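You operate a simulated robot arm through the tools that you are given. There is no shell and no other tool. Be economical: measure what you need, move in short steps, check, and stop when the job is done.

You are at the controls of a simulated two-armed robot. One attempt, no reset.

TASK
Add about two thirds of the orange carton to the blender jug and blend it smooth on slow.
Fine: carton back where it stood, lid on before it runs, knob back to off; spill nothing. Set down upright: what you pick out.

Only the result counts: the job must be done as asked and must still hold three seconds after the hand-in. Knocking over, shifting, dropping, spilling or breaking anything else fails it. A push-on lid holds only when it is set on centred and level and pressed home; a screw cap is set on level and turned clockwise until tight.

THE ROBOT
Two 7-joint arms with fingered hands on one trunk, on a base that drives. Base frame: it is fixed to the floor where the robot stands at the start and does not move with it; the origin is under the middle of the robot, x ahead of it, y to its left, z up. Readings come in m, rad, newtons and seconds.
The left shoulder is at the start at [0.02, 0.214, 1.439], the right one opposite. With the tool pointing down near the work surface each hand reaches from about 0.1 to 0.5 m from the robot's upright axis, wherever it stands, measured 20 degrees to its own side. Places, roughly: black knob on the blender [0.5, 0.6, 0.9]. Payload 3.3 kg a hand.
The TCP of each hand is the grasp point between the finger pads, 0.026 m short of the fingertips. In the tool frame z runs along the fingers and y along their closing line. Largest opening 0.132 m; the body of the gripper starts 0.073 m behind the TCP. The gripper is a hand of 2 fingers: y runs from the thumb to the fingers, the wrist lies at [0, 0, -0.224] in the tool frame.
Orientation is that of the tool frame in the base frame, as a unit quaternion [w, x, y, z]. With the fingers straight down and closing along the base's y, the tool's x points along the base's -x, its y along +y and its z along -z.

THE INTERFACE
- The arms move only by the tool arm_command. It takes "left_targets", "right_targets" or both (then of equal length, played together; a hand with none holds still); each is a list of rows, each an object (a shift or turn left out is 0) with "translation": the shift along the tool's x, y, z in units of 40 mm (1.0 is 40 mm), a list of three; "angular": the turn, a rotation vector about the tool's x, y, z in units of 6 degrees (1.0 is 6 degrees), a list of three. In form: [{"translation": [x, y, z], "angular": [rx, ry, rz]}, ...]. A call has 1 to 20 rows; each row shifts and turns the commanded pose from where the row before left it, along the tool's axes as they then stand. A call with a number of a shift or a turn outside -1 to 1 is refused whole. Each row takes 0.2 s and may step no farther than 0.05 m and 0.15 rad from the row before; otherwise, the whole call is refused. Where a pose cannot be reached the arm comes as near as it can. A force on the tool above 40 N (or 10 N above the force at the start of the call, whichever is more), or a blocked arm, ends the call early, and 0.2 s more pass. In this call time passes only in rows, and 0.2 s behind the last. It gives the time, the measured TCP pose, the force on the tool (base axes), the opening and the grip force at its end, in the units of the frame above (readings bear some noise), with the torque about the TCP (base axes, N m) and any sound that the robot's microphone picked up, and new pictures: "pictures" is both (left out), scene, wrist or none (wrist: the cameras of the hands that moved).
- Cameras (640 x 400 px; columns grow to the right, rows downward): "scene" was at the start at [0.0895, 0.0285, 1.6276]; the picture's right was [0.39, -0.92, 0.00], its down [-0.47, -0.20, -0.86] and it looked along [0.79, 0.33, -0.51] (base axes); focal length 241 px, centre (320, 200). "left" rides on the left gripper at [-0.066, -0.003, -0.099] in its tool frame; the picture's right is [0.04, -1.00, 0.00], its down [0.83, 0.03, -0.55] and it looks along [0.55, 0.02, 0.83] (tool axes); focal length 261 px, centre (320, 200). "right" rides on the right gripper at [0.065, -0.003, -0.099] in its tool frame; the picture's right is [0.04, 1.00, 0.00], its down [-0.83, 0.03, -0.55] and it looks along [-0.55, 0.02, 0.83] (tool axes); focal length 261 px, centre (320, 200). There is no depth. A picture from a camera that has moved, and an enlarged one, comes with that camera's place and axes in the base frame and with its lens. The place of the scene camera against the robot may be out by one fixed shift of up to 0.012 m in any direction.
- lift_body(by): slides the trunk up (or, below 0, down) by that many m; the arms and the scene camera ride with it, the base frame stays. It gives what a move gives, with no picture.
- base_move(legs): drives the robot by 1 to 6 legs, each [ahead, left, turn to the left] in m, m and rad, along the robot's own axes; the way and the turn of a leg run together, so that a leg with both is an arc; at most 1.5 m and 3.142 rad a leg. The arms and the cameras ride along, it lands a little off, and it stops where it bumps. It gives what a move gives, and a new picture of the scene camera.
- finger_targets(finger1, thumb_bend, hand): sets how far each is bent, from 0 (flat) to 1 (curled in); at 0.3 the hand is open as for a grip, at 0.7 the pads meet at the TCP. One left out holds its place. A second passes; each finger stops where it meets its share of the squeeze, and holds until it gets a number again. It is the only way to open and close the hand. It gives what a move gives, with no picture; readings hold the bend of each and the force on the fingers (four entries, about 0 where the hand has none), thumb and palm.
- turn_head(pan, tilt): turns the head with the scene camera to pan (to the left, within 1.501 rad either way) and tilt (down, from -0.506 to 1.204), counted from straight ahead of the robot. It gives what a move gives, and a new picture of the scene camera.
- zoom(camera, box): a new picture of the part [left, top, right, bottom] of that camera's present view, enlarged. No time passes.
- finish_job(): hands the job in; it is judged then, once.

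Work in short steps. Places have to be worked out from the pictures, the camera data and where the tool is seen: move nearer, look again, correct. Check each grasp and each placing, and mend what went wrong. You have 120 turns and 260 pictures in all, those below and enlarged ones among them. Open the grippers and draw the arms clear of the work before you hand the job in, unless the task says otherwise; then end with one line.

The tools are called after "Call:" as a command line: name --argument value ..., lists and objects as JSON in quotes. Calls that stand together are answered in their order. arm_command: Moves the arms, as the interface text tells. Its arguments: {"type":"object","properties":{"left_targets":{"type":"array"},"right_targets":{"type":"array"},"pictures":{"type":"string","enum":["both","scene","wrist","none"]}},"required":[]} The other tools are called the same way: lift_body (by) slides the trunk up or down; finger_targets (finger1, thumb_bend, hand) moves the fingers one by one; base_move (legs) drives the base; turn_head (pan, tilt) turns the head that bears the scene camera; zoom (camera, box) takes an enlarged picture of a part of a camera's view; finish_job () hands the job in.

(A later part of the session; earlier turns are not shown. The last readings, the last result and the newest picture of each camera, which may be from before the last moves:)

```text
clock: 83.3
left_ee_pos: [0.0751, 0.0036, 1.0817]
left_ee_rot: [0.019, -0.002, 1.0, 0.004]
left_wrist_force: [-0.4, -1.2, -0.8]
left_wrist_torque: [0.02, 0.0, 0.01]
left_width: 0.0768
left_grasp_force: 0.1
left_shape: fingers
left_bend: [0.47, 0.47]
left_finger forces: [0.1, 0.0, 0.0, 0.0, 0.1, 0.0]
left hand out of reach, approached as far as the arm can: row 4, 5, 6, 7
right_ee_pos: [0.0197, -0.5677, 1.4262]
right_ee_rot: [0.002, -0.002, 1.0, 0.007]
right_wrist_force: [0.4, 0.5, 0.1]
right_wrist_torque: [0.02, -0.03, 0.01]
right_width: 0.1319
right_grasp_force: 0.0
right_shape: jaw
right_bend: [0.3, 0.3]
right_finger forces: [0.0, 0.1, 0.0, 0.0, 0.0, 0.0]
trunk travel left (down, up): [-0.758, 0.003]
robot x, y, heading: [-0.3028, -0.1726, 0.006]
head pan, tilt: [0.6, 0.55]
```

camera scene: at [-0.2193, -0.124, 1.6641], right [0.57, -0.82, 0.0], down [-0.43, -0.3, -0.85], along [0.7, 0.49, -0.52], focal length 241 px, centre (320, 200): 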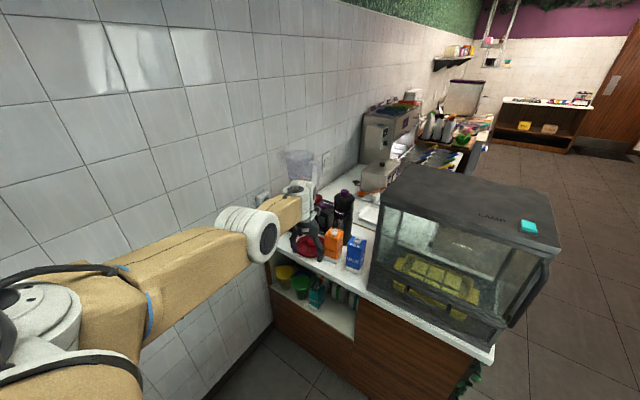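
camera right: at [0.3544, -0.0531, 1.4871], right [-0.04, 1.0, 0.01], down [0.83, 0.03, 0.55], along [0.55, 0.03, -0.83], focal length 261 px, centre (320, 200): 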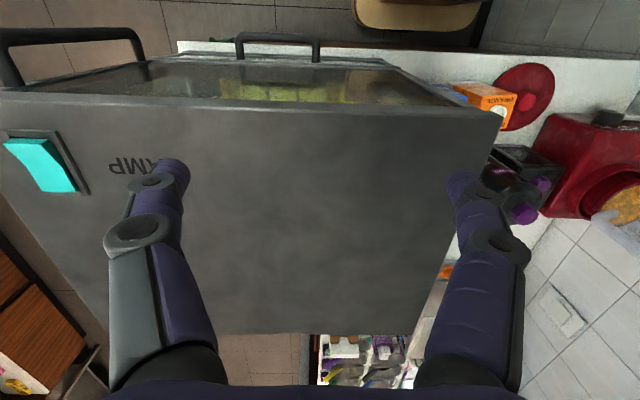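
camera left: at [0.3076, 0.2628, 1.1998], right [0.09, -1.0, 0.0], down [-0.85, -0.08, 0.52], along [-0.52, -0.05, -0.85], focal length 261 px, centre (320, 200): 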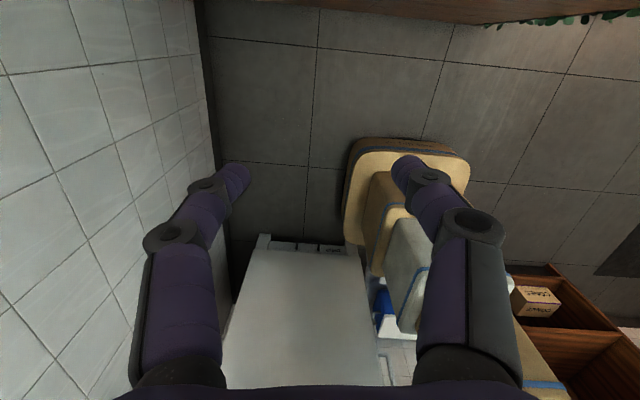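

The hand sits well at [0.38, 0.18] relative to the robot. I drive left then ahead so that it comes above the lid, staying at z 1.08.

Call:
base_move --legs '[[0, 0.407, 0], [0.38, 0, 0]]'

Call:
turn_head --pan 0.3 --tilt 1.0

```text
clock: 87.9
left_ee_pos: [0.4578, 0.4127, 1.0803]
left_ee_rot: [0.018, 0.003, 1.0, 0.003]
left_wrist_force: [-0.3, -0.3, 0.2]
left_wrist_torque: [0.03, -0.03, -0.02]
left_width: 0.0765
left_grasp_force: 0.0
left_shape: fingers
left_bend: [0.47, 0.47]
left_finger forces: [0.0, 0.0, 0.1, 0.1, 0.0, 0.1]
right_ee_pos: [0.3976, -0.1569, 1.4261]
right_ee_rot: [0.001, 0.004, 1.0, 0.007]
right_wrist_force: [0.3, 0.2, 0.6]
right_wrist_torque: [0.02, -0.01, -0.02]
right_width: 0.132
right_grasp_force: 0.1
right_shape: jaw
right_bend: [0.3, 0.3]
right_finger forces: [0.1, 0.1, 0.0, 0.0, 0.0, 0.1]
trunk travel left (down, up): [-0.758, 0.003]
robot x, y, heading: [0.0793, 0.2436, -0.004]
head pan, tilt: [0.6, 0.55]
camera scene: at [0.1612, 0.2877, 1.6641], right [0.56, -0.83, 0.0], down [-0.43, -0.29, -0.85], along [0.71, 0.48, -0.52], focal length 241 px, centre (320, 200)
```

scene: 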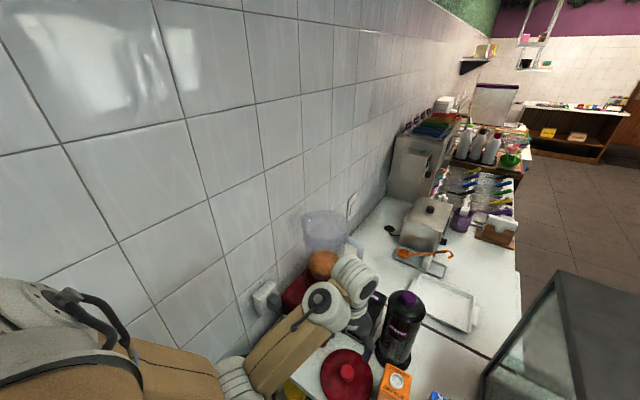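

```text
clock: 88.8
left_ee_pos: [0.4586, 0.4126, 1.0806]
left_ee_rot: [0.019, 0.005, 1.0, 0.004]
left_wrist_force: [0.4, 0.5, -0.2]
left_wrist_torque: [-0.01, -0.01, -0.02]
left_width: 0.0764
left_grasp_force: 0.1
left_shape: fingers
left_bend: [0.47, 0.47]
left_finger forces: [0.0, 0.0, 0.0, 0.0, 0.0, 0.1]
right_ee_pos: [0.3959, -0.1569, 1.4256]
right_ee_rot: [0.001, 0.004, 1.0, 0.005]
right_wrist_force: [-0.1, 0.8, 0.4]
right_wrist_torque: [-0.02, 0.0, 0.02]
right_width: 0.1316
right_grasp_force: 0.1
right_shape: jaw
right_bend: [0.3, 0.3]
right_finger forces: [0.1, 0.0, 0.1, 0.1, 0.0, 0.0]
trunk travel left (down, up): [-0.758, 0.003]
robot x, y, heading: [0.0804, 0.2442, -0.006]
head pan, tilt: [0.3, 1.0]
camera scene: at [0.1526, 0.2577, 1.6277], right [0.29, -0.96, 0.0], down [-0.8, -0.25, -0.54], along [0.52, 0.16, -0.84], focal length 241 px, centre (320, 200)
```

scene: 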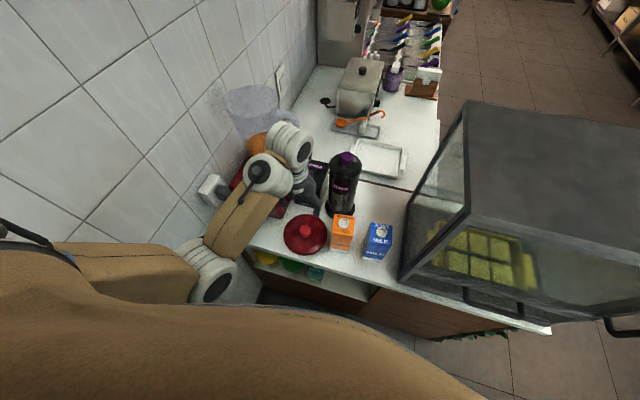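

I check the hand over the lid with an enlarged view and the wrist camera.

Call:
zoom --camera "scene" --box '[220, 80, 400, 280]'

Call:
zoom --camera "left" --box '[0, 0, 640, 400]'

Call:
zoom --camera "right" --box '[360, 0, 640, 200]'

```text
2.00 times, centred on (310, 180) of scene
camera zoom: at [0.1526, 0.2577, 1.6277], right [0.29, -0.96, 0.0], down [-0.8, -0.25, -0.54], along [0.52, 0.16, -0.84], focal length 482 px, centre (340, 240)
```

zoom: 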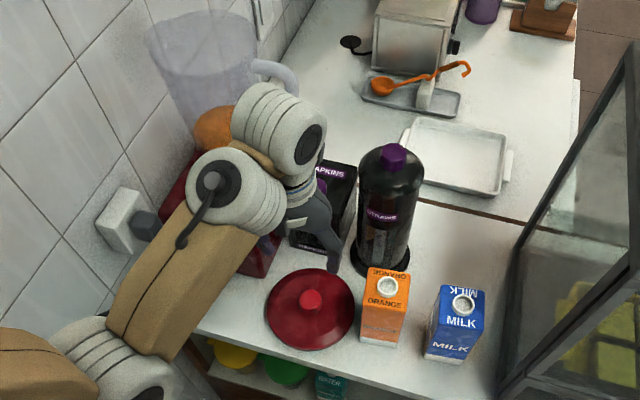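

```text
1.00 times, centred on (320, 200) of left (not enlarged: the box is as wide or as high as the picture)
camera zoom: at [0.5191, 0.4089, 1.1821], right [-0.05, -1.0, -0.01], down [-0.85, 0.04, 0.52], along [-0.52, 0.03, -0.85], focal length 261 px, centre (320, 200)
```

zoom: 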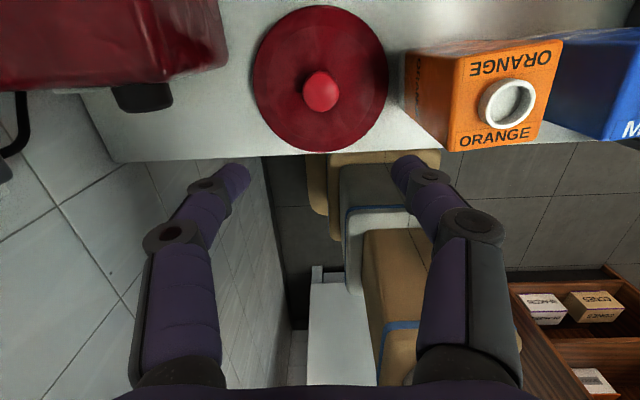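

```text
2.00 times, centred on (500, 100) of right
camera zoom: at [0.3314, -0.1601, 1.525], right [-0.03, 1.0, 0.01], down [0.83, 0.02, 0.56], along [0.56, 0.03, -0.83], focal length 521 px, centre (-40, 400)
```

zoom: 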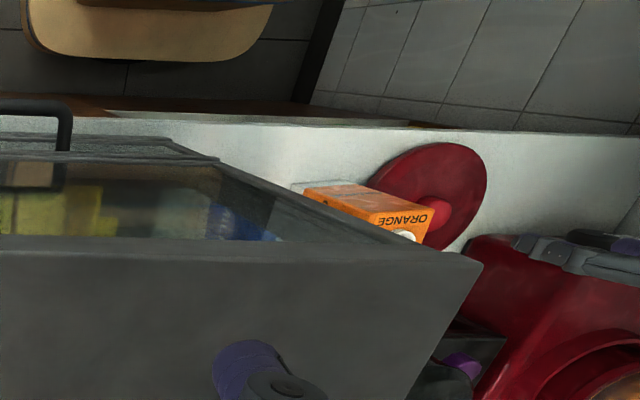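

The wrist camera sees the lid well: knob centre about [0.473, 0.4125], about 4 cm wide. I level the tool, centre over the knob and descend to z ≈ 0.97 to look again.

Call:
arm_command --left_targets '[{"translation": [-0.36, 0, 0.6], "angular": [0, 0.36, 0]}, {"translation": [0, 0, 1]}, {"translation": [0, 0, 1]}]' --pictures "wrist"

```text
clock: 89.6
left_ee_pos: [0.4735, 0.4125, 0.9761]
left_ee_rot: [-0.001, 0.004, 1.0, 0.003]
left_wrist_force: [-0.4, 0.4, -0.3]
left_wrist_torque: [0.0, 0.0, 0.0]
left_width: 0.0765
left_grasp_force: 0.0
left_shape: fingers
left_bend: [0.47, 0.47]
left_finger forces: [0.0, 0.1, 0.0, 0.0, 0.0, 0.0]
right_ee_pos: [0.3972, -0.1587, 1.4265]
right_ee_rot: [0.001, 0.004, 1.0, 0.005]
right_wrist_force: [0.3, 0.1, 0.1]
right_wrist_torque: [0.0, -0.01, -0.03]
right_width: 0.1322
right_grasp_force: 0.0
right_shape: jaw
right_bend: [0.3, 0.3]
right_finger forces: [0.0, 0.0, 0.0, 0.0, 0.0, 0.0]
trunk travel left (down, up): [-0.758, 0.003]
robot x, y, heading: [0.0788, 0.2426, -0.002]
head pan, tilt: [0.3, 1.0]
camera left: at [0.5388, 0.4099, 1.0751], right [-0.05, -1.0, -0.01], down [-0.83, 0.04, 0.55], along [-0.55, 0.03, -0.83], focal length 261 px, centre (320, 200)
```

left: 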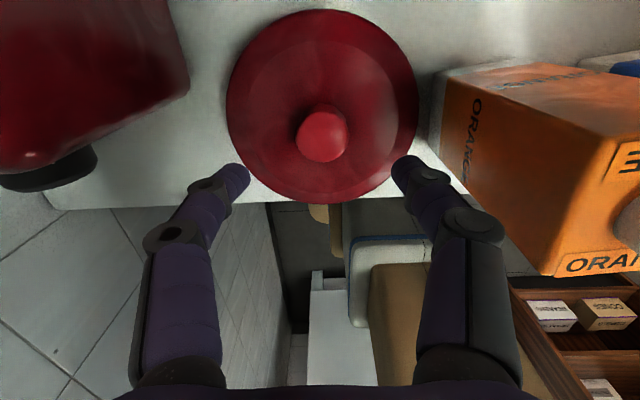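

Knob top is at z ≈ 0.897 and centred under the hand. I descend so the fingertips reach just above the lid's plate (TCP z 0.902), then close on the knob.

Call:
arm_command --left_targets '[{"translation": [0, 0, 0.7]}, {"translation": [0, 0, 0.7]}, {"translation": [0, 0, 0.45]}]' --pictures "wrist"

Call:
finger_targets --hand "left" --finger1 0.66 --thumb_bend 0.66

```text
clock: 90.4
left_ee_pos: [0.4755, 0.4188, 0.9096]
left_ee_rot: [0.001, 0.004, 1.0, 0.005]
left_wrist_force: [-3.1, -0.4, 16.5]
left_wrist_torque: [-0.85, 0.11, -0.13]
left_width: 0.0791
left_grasp_force: 8.2
left_shape: fingers
left_bend: [0.47, 0.47]
left_finger forces: [0.0, 0.1, 0.0, 0.0, 16.1, 0.0]
right_ee_pos: [0.3948, -0.1582, 1.4253]
right_ee_rot: [0.002, 0.004, 1.0, 0.007]
right_wrist_force: [-0.2, 1.3, -0.4]
right_wrist_torque: [0.02, 0.01, -0.03]
right_width: 0.1316
right_grasp_force: 0.0
right_shape: jaw
right_bend: [0.3, 0.3]
right_finger forces: [0.0, 0.0, 0.1, 0.0, 0.1, 0.1]
trunk travel left (down, up): [-0.758, 0.003]
robot x, y, heading: [0.0823, 0.2424, -0.011]
head pan, tilt: [0.3, 1.0]
stopped in row 3 (left hand): the force on the tool passed its limit at 73 N (the readings are from after the stop); the commanded pose is now the measured one
camera left: at [0.5394, 0.4135, 1.009], right [-0.05, -1.0, -0.01], down [-0.83, 0.04, 0.55], along [-0.55, 0.04, -0.83], focal length 261 px, centre (320, 200)
```

left: 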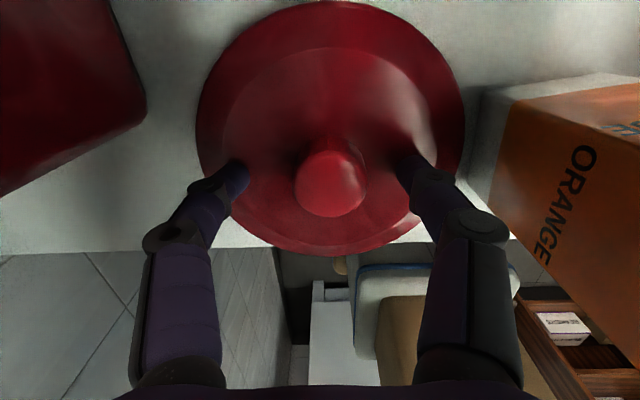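

```text
clock: 91.4
left_ee_pos: [0.4752, 0.4185, 0.9086]
left_ee_rot: [0.0, 0.005, 1.0, 0.006]
left_wrist_force: [3.1, -4.0, 11.8]
left_wrist_torque: [-0.35, -0.06, 0.07]
left_width: 0.0339
left_grasp_force: 10.9
left_shape: fingers
left_bend: [0.61, 0.63]
left_finger forces: [5.4, 0.1, 0.1, 0.0, 15.7, 0.0]
right_ee_pos: [0.3961, -0.1588, 1.4269]
right_ee_rot: [0.0, 0.005, 1.0, 0.007]
right_wrist_force: [-0.3, 0.3, 0.5]
right_wrist_torque: [0.01, 0.0, 0.01]
right_width: 0.1317
right_grasp_force: 0.0
right_shape: jaw
right_bend: [0.3, 0.3]
right_finger forces: [0.0, 0.1, 0.0, 0.0, 0.0, 0.0]
trunk travel left (down, up): [-0.758, 0.003]
robot x, y, heading: [0.0803, 0.2431, 0.002]
head pan, tilt: [0.3, 1.0]
```

The fingertips met the lid's domed plate and then closed on the knob (width 0.034). I lift a little and look.

Call:
arm_command --left_targets '[{"translation": [0, 0, -0.3]}, {"translation": [0, 0, -0.8]}, {"translation": [0, 0, -0.8]}]' --pictures "both"

```text
clock: 92.2
left_ee_pos: [0.4755, 0.4137, 0.9854]
left_ee_rot: [-0.001, 0.004, 1.0, 0.005]
left_wrist_force: [0.1, -0.1, -0.2]
left_wrist_torque: [-0.01, 0.04, 0.01]
left_width: 0.0334
left_grasp_force: 6.1
left_shape: fingers
left_bend: [0.6, 0.63]
left_finger forces: [5.8, 0.0, 0.1, 0.0, 6.1, 0.1]
right_ee_pos: [0.3977, -0.1573, 1.4263]
right_ee_rot: [0.0, 0.003, 1.0, 0.005]
right_wrist_force: [0.1, 0.6, 0.4]
right_wrist_torque: [0.02, 0.0, -0.02]
right_width: 0.1318
right_grasp_force: 0.1
right_shape: jaw
right_bend: [0.3, 0.3]
right_finger forces: [0.1, 0.1, 0.0, 0.1, 0.0, 0.0]
trunk travel left (down, up): [-0.758, 0.003]
robot x, y, heading: [0.0809, 0.2437, -0.007]
head pan, tilt: [0.3, 1.0]
camera scene: at [0.1534, 0.2582, 1.6275], right [0.29, -0.96, 0.0], down [-0.81, -0.25, -0.54], along [0.52, 0.16, -0.84], focal length 241 px, centre (320, 200)
camera left: at [0.5404, 0.4095, 1.0847], right [-0.05, -1.0, -0.01], down [-0.83, 0.04, 0.56], along [-0.55, 0.04, -0.83], focal length 261 px, centre (320, 200)
```

scene: 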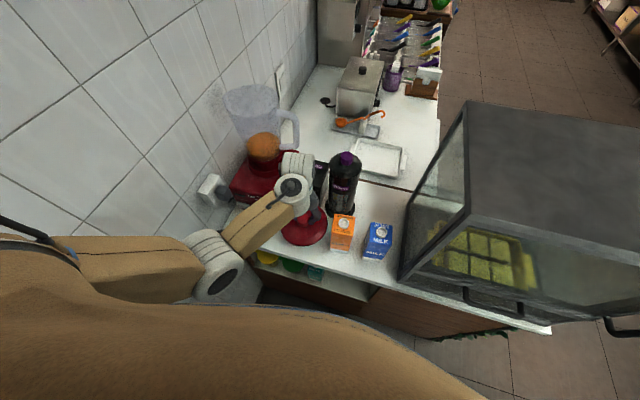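
left: 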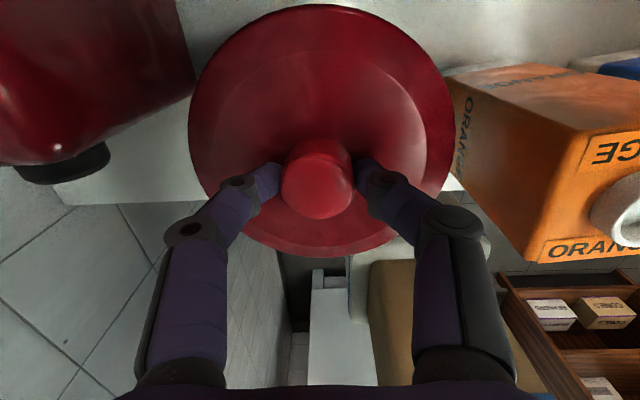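

The lid is held and looks level. I tighten the grip and take a close look at the jug rim with the head camera to fix its centre.

Call:
finger_targets --hand "left" --finger1 0.72 --thumb_bend 0.72

Call:
zoom --camera "scene" --box '[210, 70, 310, 170]'

```text
clock: 93.2
left_ee_pos: [0.4746, 0.414, 0.9855]
left_ee_rot: [-0.001, 0.004, 1.0, 0.005]
left_wrist_force: [0.7, -0.2, -0.5]
left_wrist_torque: [0.0, -0.02, 0.03]
left_width: 0.0328
left_grasp_force: 12.7
left_shape: fingers
left_bend: [0.6, 0.66]
left_finger forces: [12.0, 0.1, 0.0, 0.0, 13.1, 0.0]
right_ee_pos: [0.3974, -0.1582, 1.4251]
right_ee_rot: [0.001, 0.003, 1.0, 0.006]
right_wrist_force: [-0.7, 0.1, -1.1]
right_wrist_torque: [-0.01, 0.0, -0.03]
right_width: 0.1321
right_grasp_force: 0.1
right_shape: jaw
right_bend: [0.3, 0.3]
right_finger forces: [0.0, 0.0, 0.0, 0.0, 0.0, 0.0]
trunk travel left (down, up): [-0.758, 0.003]
robot x, y, heading: [0.0787, 0.2455, -0.006]
head pan, tilt: [0.3, 1.0]
```

```text
4.00 times, centred on (260, 120) of scene
camera zoom: at [0.1531, 0.2578, 1.6276], right [0.29, -0.96, 0.0], down [-0.81, -0.25, -0.54], along [0.52, 0.16, -0.84], focal length 965 px, centre (560, 520)
```

zoom: 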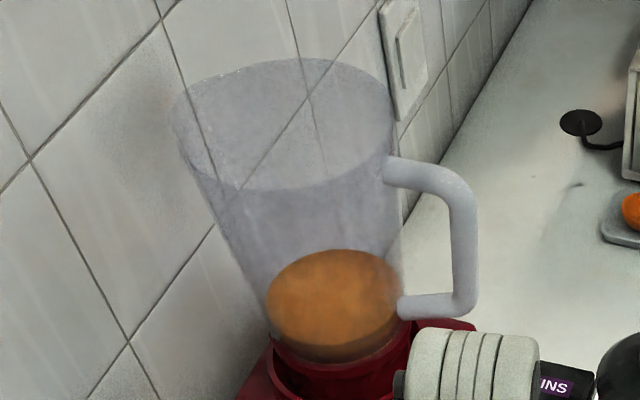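

The rim centre comes out near [0.625, 0.591, 1.243]. I raise the lid straight up 0.22 m first.

Call:
arm_command --left_targets '[{"translation": [0, 0, -0.9]}, {"translation": [0, 0, -0.9]}, {"translation": [0, 0, -0.9]}, {"translation": [0, 0, -0.9]}, {"translation": [0, 0, -0.9]}, {"translation": [0, 0, -0.9]}]' --pictures "scene"

```text
clock: 94.6
left_ee_pos: [0.4806, 0.4186, 1.0835]
left_ee_rot: [-0.001, 0.005, 1.0, 0.005]
left_wrist_force: [0.4, 0.2, -0.2]
left_wrist_torque: [0.0, 0.0, -0.01]
left_width: 0.0326
left_grasp_force: 11.4
left_shape: fingers
left_bend: [0.61, 0.66]
left_finger forces: [11.8, 0.0, 0.0, 0.1, 12.2, 0.0]
left hand out of reach, approached as far as the arm can: row 3, 4, 5, 6
right_ee_pos: [0.3971, -0.1579, 1.4256]
right_ee_rot: [0.001, 0.003, 1.0, 0.006]
right_wrist_force: [0.8, 0.2, 0.5]
right_wrist_torque: [0.04, -0.02, -0.03]
right_width: 0.1317
right_grasp_force: 0.1
right_shape: jaw
right_bend: [0.3, 0.3]
right_finger forces: [0.0, 0.1, 0.0, 0.1, 0.0, 0.0]
trunk travel left (down, up): [-0.758, 0.003]
robot x, y, heading: [0.0786, 0.2415, -0.006]
head pan, tilt: [0.3, 1.0]
camera scene: at [0.153, 0.2575, 1.6276], right [0.29, -0.96, 0.0], down [-0.81, -0.25, -0.54], along [0.52, 0.16, -0.84], focal length 241 px, centre (320, 200)
```

scene: 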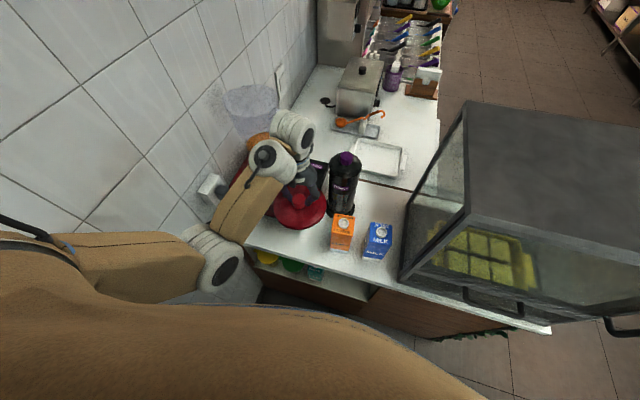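

The fold limit stops it at z 1.08. I back the base 13 cm, then raise the lid while reaching forward.

Call:
base_move --legs '[[-0.13, 0, 0]]'

Call:
arm_command --left_targets '[{"translation": [-0.55, 0.1, -0.85]}, {"translation": [-0.55, 0.1, -0.9]}, {"translation": [-0.55, 0.1, -0.9]}, {"translation": [-0.55, 0.1, -0.9]}, {"translation": [-0.55, 0.1, -0.9]}, {"translation": [-0.55, 0.1, -0.9]}, {"translation": [-0.3, 0.1, -0.9]}]' --pictures "both"

```text
clock: 95.9
left_ee_pos: [0.3506, 0.4191, 1.0842]
left_ee_rot: [0.0, 0.005, 1.0, 0.005]
left_wrist_force: [0.4, 0.2, -1.7]
left_wrist_torque: [-0.01, -0.05, -0.01]
left_width: 0.0327
left_grasp_force: 11.9
left_shape: fingers
left_bend: [0.61, 0.66]
left_finger forces: [11.9, 0.1, 0.1, 0.0, 12.2, 0.1]
right_ee_pos: [0.2686, -0.1551, 1.4259]
right_ee_rot: [0.001, 0.003, 1.0, 0.007]
right_wrist_force: [1.2, 1.0, -0.3]
right_wrist_torque: [0.02, 0.01, 0.01]
right_width: 0.1321
right_grasp_force: 0.1
right_shape: jaw
right_bend: [0.3, 0.3]
right_finger forces: [0.1, 0.0, 0.0, 0.0, 0.1, 0.0]
trunk travel left (down, up): [-0.758, 0.003]
robot x, y, heading: [-0.0436, 0.2444, -0.005]
head pan, tilt: [0.3, 1.0]
camera scene: at [0.0243, 0.2583, 1.6276], right [0.29, -0.96, 0.0], down [-0.8, -0.25, -0.54], along [0.52, 0.16, -0.84], focal length 241 px, centre (320, 200)
```

scene: 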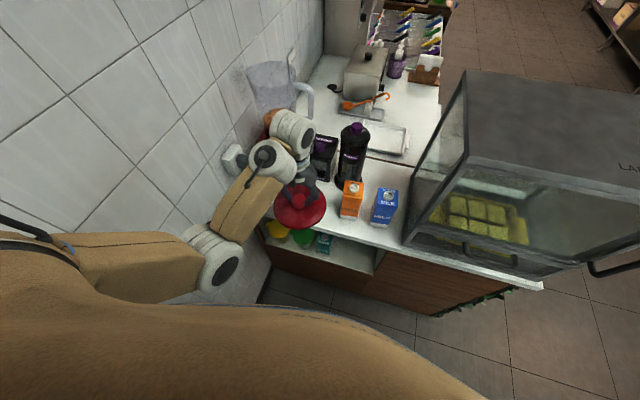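

```text
clock: 97.5
left_ee_pos: [0.4918, 0.4454, 1.225]
left_ee_rot: [-0.002, 0.005, 1.0, 0.006]
left_wrist_force: [-0.3, -0.3, -0.5]
left_wrist_torque: [0.02, -0.01, 0.01]
left_width: 0.0325
left_grasp_force: 12.5
left_shape: fingers
left_bend: [0.61, 0.66]
left_finger forces: [11.8, 0.1, 0.0, 0.1, 12.4, 0.0]
left hand out of reach, approached as far as the arm can: row 1, 2, 3, 4, 5, 7
right_ee_pos: [0.2693, -0.1563, 1.4259]
right_ee_rot: [0.0, 0.004, 1.0, 0.005]
right_wrist_force: [0.5, 0.2, -0.6]
right_wrist_torque: [-0.03, 0.02, -0.02]
right_width: 0.1319
right_grasp_force: 0.0
right_shape: jaw
right_bend: [0.3, 0.3]
right_finger forces: [0.0, 0.1, 0.0, 0.0, 0.0, 0.0]
trunk travel left (down, up): [-0.758, 0.003]
robot x, y, heading: [-0.0482, 0.2414, -0.004]
head pan, tilt: [0.3, 1.0]
camera scene: at [0.0247, 0.2578, 1.6276], right [0.29, -0.96, 0.0], down [-0.81, -0.25, -0.54], along [0.52, 0.16, -0.84], focal length 241 px, centre (320, 200)
camera left: at [0.5575, 0.4403, 1.3246], right [-0.05, -1.0, -0.01], down [-0.83, 0.03, 0.55], along [-0.55, 0.04, -0.83], focal length 261 px, centre (320, 200)
```

scene: 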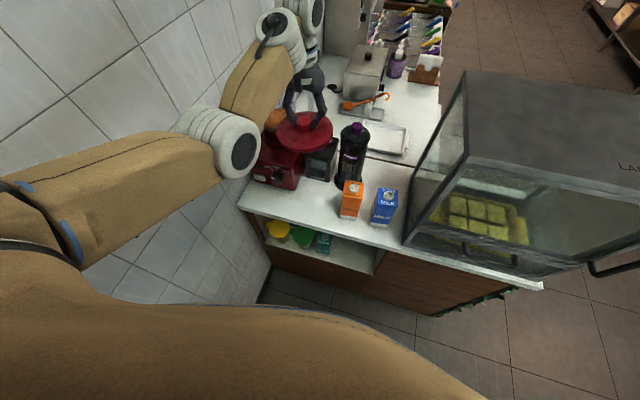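
left: 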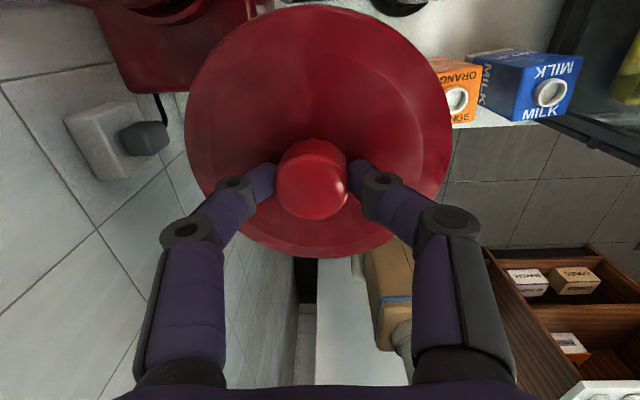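

The lid is up at z 1.225. I raise it another 12 cm so its underside clears the rim.

Call:
arm_command --left_targets '[{"translation": [0, -0.1, -0.8]}, {"translation": [0, -0.1, -0.8]}, {"translation": [0, 0, -0.8]}, {"translation": [0, 0, -0.8]}]' --pictures "none"

```text
clock: 98.5
left_ee_pos: [0.4934, 0.432, 1.3089]
left_ee_rot: [-0.001, 0.004, 1.0, 0.006]
left_wrist_force: [0.1, 0.3, -0.6]
left_wrist_torque: [-0.03, 0.02, 0.01]
left_width: 0.0322
left_grasp_force: 11.8
left_shape: fingers
left_bend: [0.61, 0.66]
left_finger forces: [11.5, 0.1, 0.0, 0.1, 11.9, 0.0]
left hand out of reach, approached as far as the arm can: row 1, 2
right_ee_pos: [0.268, -0.1568, 1.426]
right_ee_rot: [0.001, 0.003, 1.0, 0.006]
right_wrist_force: [0.0, -1.5, 0.2]
right_wrist_torque: [0.04, 0.03, 0.02]
right_width: 0.1319
right_grasp_force: 0.0
right_shape: jaw
right_bend: [0.3, 0.3]
right_finger forces: [0.0, 0.1, 0.1, 0.0, 0.0, 0.0]
trunk travel left (down, up): [-0.758, 0.003]
robot x, y, heading: [-0.0464, 0.2431, -0.004]
head pan, tilt: [0.3, 1.0]
```

I raise 3 cm more, then drive ahead and left to bring the lid near the jug's axis.

Call:
arm_command --left_targets '[{"translation": [-0.1, 0, -0.5]}, {"translation": [-0.1, 0, -0.5]}]' --pictures "none"

Call:
base_move --legs '[[0.09, 0.11, 0]]'

```text
clock: 99.1
left_ee_pos: [0.504, 0.4323, 1.3492]
left_ee_rot: [-0.001, 0.005, 1.0, 0.006]
left_wrist_force: [-0.8, -0.1, -1.5]
left_wrist_torque: [-0.02, -0.01, -0.01]
left_width: 0.0321
left_grasp_force: 11.6
left_shape: fingers
left_bend: [0.61, 0.66]
left_finger forces: [11.5, 0.1, 0.0, 0.1, 11.6, 0.0]
right_ee_pos: [0.2681, -0.1563, 1.4267]
right_ee_rot: [0.001, 0.003, 1.0, 0.006]
right_wrist_force: [-0.2, -0.6, -0.4]
right_wrist_torque: [0.01, -0.01, 0.0]
right_width: 0.1319
right_grasp_force: 0.0
right_shape: jaw
right_bend: [0.3, 0.3]
right_finger forces: [0.1, 0.0, 0.0, 0.0, 0.1, 0.0]
trunk travel left (down, up): [-0.758, 0.003]
robot x, y, heading: [-0.0484, 0.2452, 0.003]
head pan, tilt: [0.3, 1.0]
```

```text
clock: 100.5
left_ee_pos: [0.5934, 0.5431, 1.3487]
left_ee_rot: [0.0, 0.004, 1.0, 0.006]
left_wrist_force: [-0.7, -0.1, -1.0]
left_wrist_torque: [-0.01, 0.02, 0.02]
left_width: 0.0319
left_grasp_force: 11.5
left_shape: fingers
left_bend: [0.61, 0.66]
left_finger forces: [11.6, 0.1, 0.0, 0.0, 11.6, 0.0]
right_ee_pos: [0.3606, -0.0448, 1.424]
right_ee_rot: [0.0, 0.003, 1.0, 0.007]
right_wrist_force: [-0.2, -0.5, -0.3]
right_wrist_torque: [0.01, -0.02, 0.04]
right_width: 0.1318
right_grasp_force: 0.0
right_shape: jaw
right_bend: [0.3, 0.3]
right_finger forces: [0.0, 0.0, 0.1, 0.0, 0.0, 0.0]
trunk travel left (down, up): [-0.758, 0.003]
robot x, y, heading: [0.0436, 0.3525, -0.003]
head pan, tilt: [0.3, 1.0]
camera scene: at [0.115, 0.3695, 1.6276], right [0.29, -0.96, 0.0], down [-0.8, -0.25, -0.54], along [0.52, 0.16, -0.84], focal length 241 px, centre (320, 200)
```

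scene: 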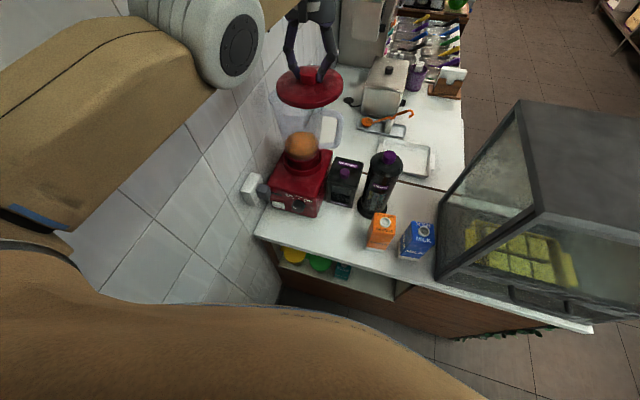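

A good clear view now. I move the lid to over the estimated jug axis (0.625, 0.590) and lower it to about 2 cm above the rim for an image check.

Call:
arm_command --left_targets '[{"translation": [-0.4, 0.57, 0]}, {"translation": [-0.4, 0.57, 0]}, {"translation": [0, 0, 0.6]}]' --pictures "both"

Call:
zoom --camera "scene" --box '[250, 50, 370, 170]'

```text
clock: 101.2
left_ee_pos: [0.6166, 0.5928, 1.3231]
left_ee_rot: [-0.001, 0.004, 1.0, 0.005]
left_wrist_force: [-0.7, 0.5, -0.5]
left_wrist_torque: [0.01, 0.02, -0.03]
left_width: 0.0323
left_grasp_force: 11.0
left_shape: fingers
left_bend: [0.61, 0.66]
left_finger forces: [11.7, 0.1, 0.1, 0.0, 11.8, 0.1]
left hand out of reach, approached as far as the arm can: row 2
right_ee_pos: [0.3603, -0.0454, 1.4248]
right_ee_rot: [0.0, 0.002, 1.0, 0.007]
right_wrist_force: [-0.3, -0.4, -0.5]
right_wrist_torque: [-0.03, -0.01, -0.02]
right_width: 0.1318
right_grasp_force: 0.0
right_shape: jaw
right_bend: [0.3, 0.3]
right_finger forces: [0.1, 0.0, 0.1, 0.0, 0.1, 0.0]
trunk travel left (down, up): [-0.758, 0.003]
robot x, y, heading: [0.0424, 0.3542, -0.002]
head pan, tilt: [0.3, 1.0]
camera scene: at [0.1159, 0.3695, 1.6275], right [0.29, -0.96, 0.0], down [-0.8, -0.25, -0.54], along [0.52, 0.16, -0.84], focal length 241 px, centre (320, 200)
camera left: at [0.6815, 0.5895, 1.4215], right [-0.05, -1.0, -0.01], down [-0.83, 0.03, 0.55], along [-0.55, 0.04, -0.83], focal length 261 px, centre (320, 200)
```

scene: 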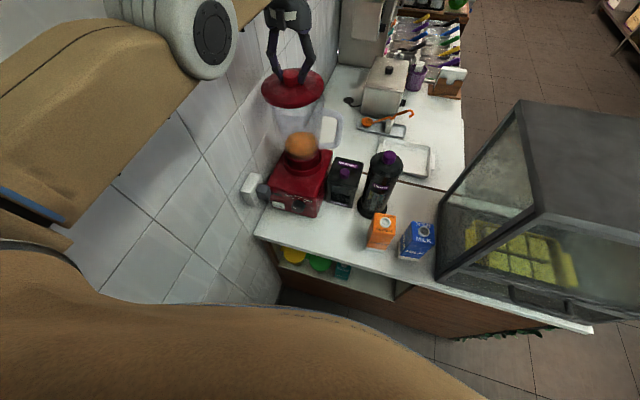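
left: 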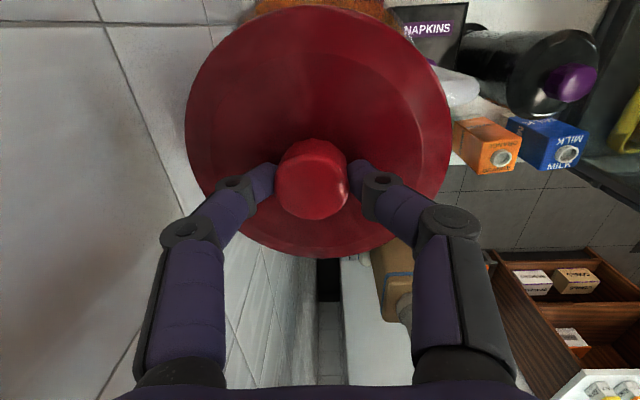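

```text
3.33 times, centred on (310, 110) of scene
camera zoom: at [0.1159, 0.3695, 1.6275], right [0.29, -0.96, 0.0], down [-0.8, -0.25, -0.54], along [0.52, 0.16, -0.84], focal length 804 px, centre (353, 500)
```

zoom: 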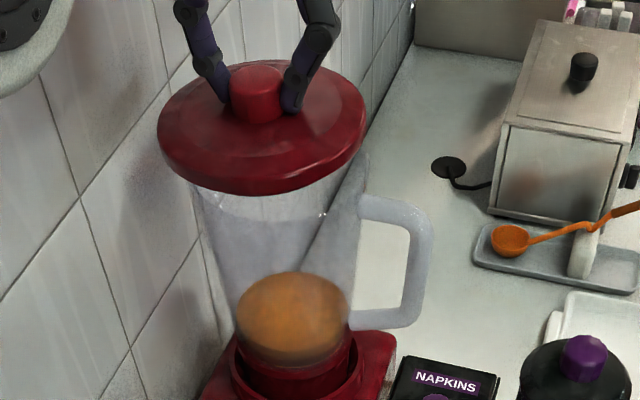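

The lid is slightly left of and nearer than the jug axis, which I now put at (0.627, 0.586), and the arm is at full stretch. I drive 3 cm ahead and then correct with the arm.

Call:
base_move --legs '[[0.03, 0, 0]]'

```text
clock: 102.1
left_ee_pos: [0.6439, 0.5943, 1.3242]
left_ee_rot: [0.001, 0.004, 1.0, 0.005]
left_wrist_force: [0.1, -0.8, -1.3]
left_wrist_torque: [0.0, -0.03, 0.02]
left_width: 0.032
left_grasp_force: 11.2
left_shape: fingers
left_bend: [0.61, 0.66]
left_finger forces: [11.7, 0.1, 0.1, 0.0, 11.7, 0.0]
right_ee_pos: [0.3874, -0.0444, 1.4268]
right_ee_rot: [0.002, 0.004, 1.0, 0.006]
right_wrist_force: [0.2, 0.1, -0.4]
right_wrist_torque: [-0.01, 0.03, -0.03]
right_width: 0.1319
right_grasp_force: 0.1
right_shape: jaw
right_bend: [0.3, 0.3]
right_finger forces: [0.0, 0.0, 0.1, 0.1, 0.0, 0.1]
trunk travel left (down, up): [-0.758, 0.003]
robot x, y, heading: [0.0749, 0.3563, -0.003]
head pan, tilt: [0.3, 1.0]
camera scene: at [0.1431, 0.3702, 1.6277], right [0.29, -0.96, 0.0], down [-0.8, -0.25, -0.54], along [0.52, 0.16, -0.84], focal length 241 px, centre (320, 200)
```

scene: 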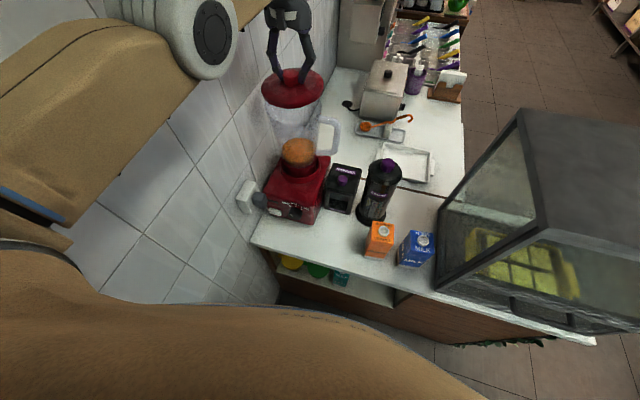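

I enlarge to see rim and lid together.

Call:
zoom --camera "scene" --box '[255, 60, 345, 160]'

```text
4.00 times, centred on (300, 110) of scene
camera zoom: at [0.1431, 0.3702, 1.6277], right [0.29, -0.96, 0.0], down [-0.8, -0.25, -0.54], along [0.52, 0.16, -0.84], focal length 965 px, centre (400, 560)
```

zoom: 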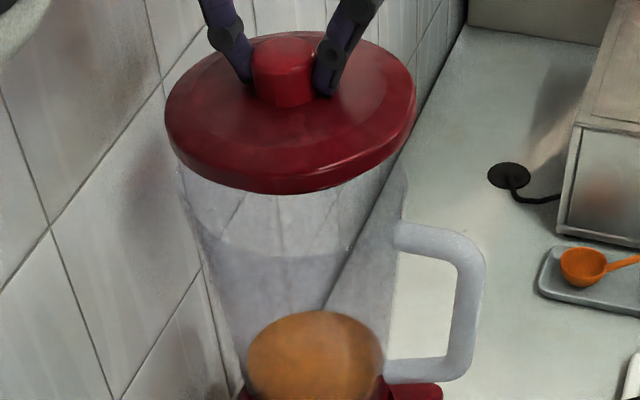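

Combining the views, the jug axis is at about (0.628, 0.587). I move the lid there and lower to 1.30.

Call:
arm_command --left_targets '[{"translation": [0.4, -0.18, 0]}, {"translation": [0, 0, 0.4]}]' --pictures "scene"

Call:
zoom --camera "scene" --box '[255, 60, 345, 160]'

```text
clock: 102.7
left_ee_pos: [0.6315, 0.586, 1.3074]
left_ee_rot: [0.0, 0.003, 1.0, 0.006]
left_wrist_force: [-0.8, 0.8, -1.7]
left_wrist_torque: [-0.01, 0.01, 0.02]
left_width: 0.0323
left_grasp_force: 11.6
left_shape: fingers
left_bend: [0.61, 0.66]
left_finger forces: [11.7, 0.0, 0.0, 0.1, 11.7, 0.1]
right_ee_pos: [0.391, -0.044, 1.4259]
right_ee_rot: [0.001, 0.003, 1.0, 0.006]
right_wrist_force: [0.3, 0.9, 1.1]
right_wrist_torque: [0.01, 0.0, 0.0]
right_width: 0.1319
right_grasp_force: 0.0
right_shape: jaw
right_bend: [0.3, 0.3]
right_finger forces: [0.0, 0.0, 0.0, 0.1, 0.1, 0.1]
trunk travel left (down, up): [-0.758, 0.003]
robot x, y, heading: [0.0748, 0.3575, -0.005]
head pan, tilt: [0.3, 1.0]
camera scene: at [0.1475, 0.3709, 1.6275], right [0.29, -0.96, 0.0], down [-0.81, -0.25, -0.54], along [0.52, 0.16, -0.84], focal length 241 px, centre (320, 200)
```

scene: 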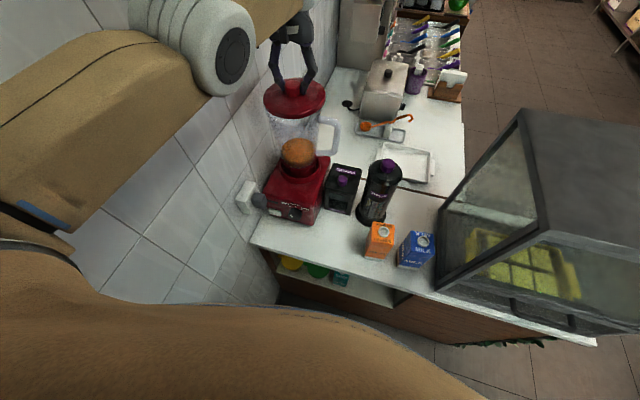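

```text
4.00 times, centred on (300, 110) of scene
camera zoom: at [0.1475, 0.3709, 1.6275], right [0.29, -0.96, 0.0], down [-0.81, -0.25, -0.54], along [0.52, 0.16, -0.84], focal length 965 px, centre (400, 560)
```

zoom: 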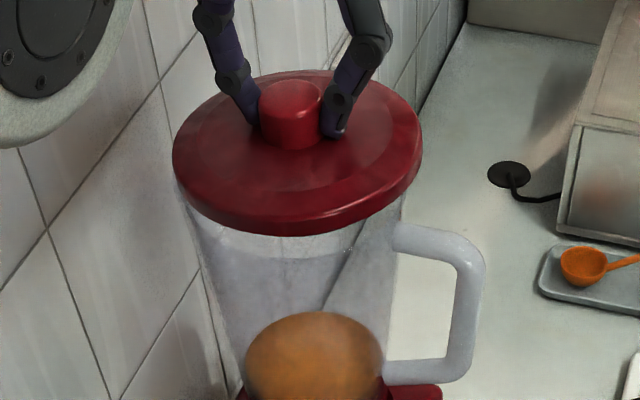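

Lid and jug look concentric. I lower in small steps, watching for contact.

Call:
arm_command --left_targets '[{"translation": [0.06, 0.02, 0.25]}, {"translation": [0, 0, 0.2]}]' --pictures "none"

Call:
zoom --camera "scene" --box '[255, 60, 345, 160]'

```text
clock: 103.3
left_ee_pos: [0.631, 0.5889, 1.2898]
left_ee_rot: [-0.001, 0.003, 1.0, 0.005]
left_wrist_force: [0.1, -0.3, -1.9]
left_wrist_torque: [-0.02, -0.01, -0.01]
left_width: 0.0322
left_grasp_force: 11.8
left_shape: fingers
left_bend: [0.61, 0.66]
left_finger forces: [11.8, 0.0, 0.0, 0.0, 11.8, 0.0]
right_ee_pos: [0.3919, -0.0436, 1.4262]
right_ee_rot: [0.001, 0.004, 1.0, 0.007]
right_wrist_force: [-0.6, -0.1, 0.4]
right_wrist_torque: [0.01, 0.0, 0.01]
right_width: 0.1321
right_grasp_force: 0.1
right_shape: jaw
right_bend: [0.3, 0.3]
right_finger forces: [0.1, 0.1, 0.0, 0.0, 0.0, 0.1]
trunk travel left (down, up): [-0.758, 0.003]
robot x, y, heading: [0.0718, 0.3538, -0.006]
head pan, tilt: [0.3, 1.0]
```

```text
4.00 times, centred on (300, 110) of scene
camera zoom: at [0.147, 0.3704, 1.6275], right [0.29, -0.96, 0.0], down [-0.81, -0.25, -0.54], along [0.52, 0.16, -0.84], focal length 965 px, centre (400, 560)
```

zoom: 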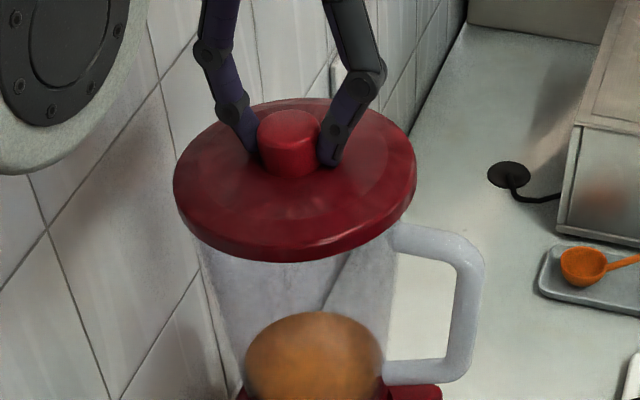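

Symmetric overhang on both sides. I continue down until it meets resistance.

Call:
arm_command --left_targets '[{"translation": [0, 0, 0.12]}, {"translation": [0, 0, 0.12]}, {"translation": [0, 0, 0.12]}]' --pictures "none"

Call:
zoom --camera "scene" --box '[255, 60, 345, 160]'

```text
clock: 104.2
left_ee_pos: [0.63, 0.5873, 1.2812]
left_ee_rot: [0.008, 0.004, 1.0, 0.006]
left_wrist_force: [-3.0, -1.1, 16.3]
left_wrist_torque: [0.05, 0.16, -0.04]
left_width: 0.0321
left_grasp_force: 18.1
left_shape: fingers
left_bend: [0.66, 0.67]
left_finger forces: [16.3, 0.0, 0.0, 0.0, 19.2, 0.0]
right_ee_pos: [0.3906, -0.0449, 1.4258]
right_ee_rot: [0.001, 0.002, 1.0, 0.007]
right_wrist_force: [0.8, 0.3, 0.5]
right_wrist_torque: [-0.04, -0.01, 0.02]
right_width: 0.1318
right_grasp_force: 0.1
right_shape: jaw
right_bend: [0.3, 0.3]
right_finger forces: [0.0, 0.0, 0.0, 0.1, 0.0, 0.0]
trunk travel left (down, up): [-0.758, 0.003]
robot x, y, heading: [0.0707, 0.3534, -0.004]
head pan, tilt: [0.3, 1.0]
stopped in row 3 (left hand): the force on the tool passed its limit at 42 N (the readings are from after the stop); the commanded pose is now the measured one
```

```text
4.00 times, centred on (300, 110) of scene
camera zoom: at [0.1451, 0.3701, 1.6276], right [0.29, -0.96, 0.0], down [-0.8, -0.25, -0.54], along [0.52, 0.16, -0.84], focal length 965 px, centre (400, 560)
```

zoom: 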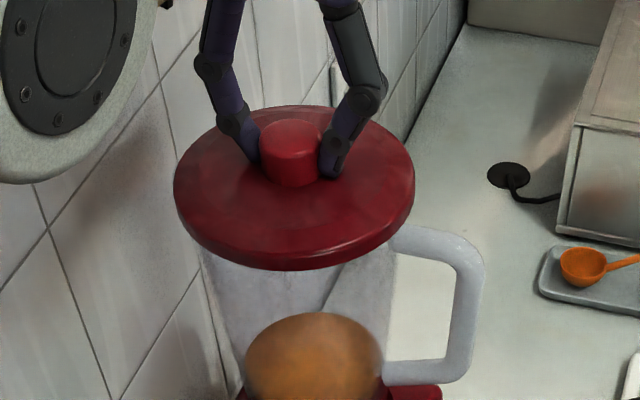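

The lid met firm resistance at z 1.281 (42 N peak). I press once more to make sure it is home.

Call:
arm_command --left_targets '[{"translation": [0, 0, 0.1]}, {"translation": [0, 0, 0.1]}, {"translation": [0, 0, 0.1]}, {"translation": [0, 0, 0.1]}]' --pictures "none"

```text
clock: 104.8
left_ee_pos: [0.631, 0.5879, 1.2814]
left_ee_rot: [0.013, 0.005, 1.0, 0.006]
left_wrist_force: [-4.9, -2.6, 16.9]
left_wrist_torque: [0.03, 0.24, 0.02]
left_width: 0.0322
left_grasp_force: 18.8
left_shape: fingers
left_bend: [0.66, 0.67]
left_finger forces: [17.0, 0.0, 0.1, 0.1, 20.4, 0.1]
right_ee_pos: [0.3876, -0.0438, 1.4272]
right_ee_rot: [0.002, 0.003, 1.0, 0.007]
right_wrist_force: [0.0, -0.1, 0.5]
right_wrist_torque: [-0.03, -0.03, -0.02]
right_width: 0.1316
right_grasp_force: 0.0
right_shape: jaw
right_bend: [0.3, 0.3]
right_finger forces: [0.1, 0.0, 0.1, 0.0, 0.0, 0.0]
trunk travel left (down, up): [-0.758, 0.003]
robot x, y, heading: [0.0718, 0.3549, -0.001]
head pan, tilt: [0.3, 1.0]
stopped in row 2 (left hand): the force on the tool passed its limit at 44 N (the readings are from after the stop); the commanded pose is now the measured one
```

It no longer moves, so it is home. I open the fingers and lift away.

Call:
finger_targets --hand "left" --finger1 0.45 --thumb_bend 0.45

Call:
arm_command --left_targets '[{"translation": [0, 0, -0.3]}, {"translation": [0, 0, -0.8]}, {"translation": [0, 0, -0.8]}]' --pictures "both"

Call:
zoom --camera "scene" --box '[245, 50, 345, 160]'

```text
clock: 105.4
left_ee_pos: [0.6345, 0.5893, 1.2836]
left_ee_rot: [0.016, 0.004, 1.0, 0.007]
left_wrist_force: [-2.5, 1.1, 17.3]
left_wrist_torque: [-0.57, 0.23, -0.15]
left_width: 0.0826
left_grasp_force: 9.0
left_shape: fingers
left_bend: [0.45, 0.45]
left_finger forces: [3.4, 0.1, 0.1, 0.0, 14.2, 0.0]
right_ee_pos: [0.3892, -0.0446, 1.4264]
right_ee_rot: [0.001, 0.003, 1.0, 0.007]
right_wrist_force: [0.5, 0.5, 0.0]
right_wrist_torque: [0.0, 0.05, -0.01]
right_width: 0.132
right_grasp_force: 0.0
right_shape: jaw
right_bend: [0.3, 0.3]
right_finger forces: [0.0, 0.1, 0.1, 0.0, 0.1, 0.0]
trunk travel left (down, up): [-0.758, 0.003]
robot x, y, heading: [0.0714, 0.3566, -0.0]
head pan, tilt: [0.3, 1.0]
stopped (left hand): the force on the tool passed its limit at 40 N (the readings are from after the stop); the commanded pose is now the measured one
```

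```text
clock: 106.2
left_ee_pos: [0.6334, 0.5896, 1.3579]
left_ee_rot: [0.014, 0.005, 1.0, 0.007]
left_wrist_force: [-0.3, -0.5, -0.3]
left_wrist_torque: [-0.03, -0.02, 0.0]
left_width: 0.083
left_grasp_force: 0.1
left_shape: fingers
left_bend: [0.45, 0.45]
left_finger forces: [0.1, 0.0, 0.1, 0.0, 0.0, 0.0]
right_ee_pos: [0.3914, -0.0442, 1.4262]
right_ee_rot: [0.0, 0.003, 1.0, 0.005]
right_wrist_force: [0.5, 0.6, -0.5]
right_wrist_torque: [0.01, 0.0, -0.05]
right_width: 0.132
right_grasp_force: 0.1
right_shape: jaw
right_bend: [0.3, 0.3]
right_finger forces: [0.0, 0.1, 0.0, 0.0, 0.0, 0.0]
trunk travel left (down, up): [-0.758, 0.003]
robot x, y, heading: [0.0735, 0.3549, -0.0]
head pan, tilt: [0.3, 1.0]
heard: snap
camera scene: at [0.1454, 0.3702, 1.6276], right [0.29, -0.96, 0.0], down [-0.8, -0.25, -0.54], along [0.52, 0.16, -0.84], focal length 241 px, centre (320, 200)
camera left: at [0.6956, 0.5852, 1.4581], right [-0.05, -1.0, -0.02], down [-0.85, 0.03, 0.53], along [-0.53, 0.04, -0.85], focal length 261 px, centre (320, 200)
```

scene: 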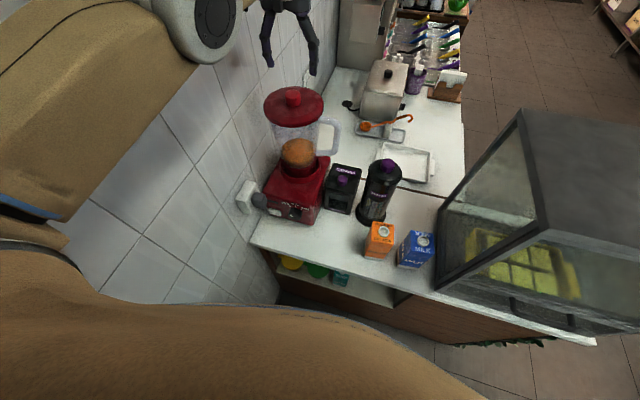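
left: 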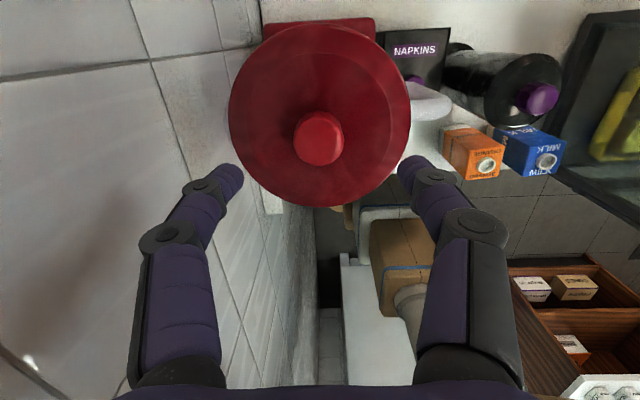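

```text
3.64 times, centred on (295, 105) of scene
camera zoom: at [0.1454, 0.3702, 1.6276], right [0.29, -0.96, 0.0], down [-0.8, -0.25, -0.54], along [0.52, 0.16, -0.84], focal length 877 px, centre (411, 546)
```

zoom: 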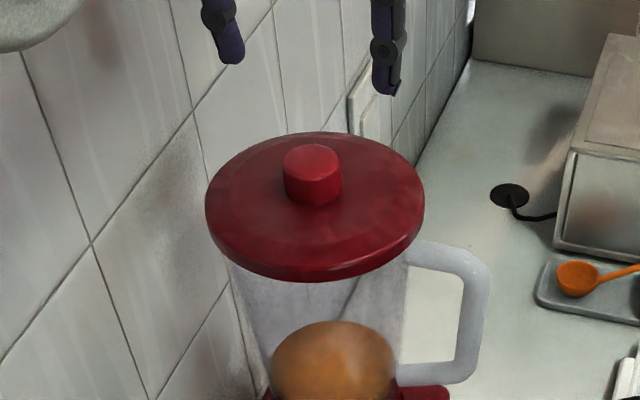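

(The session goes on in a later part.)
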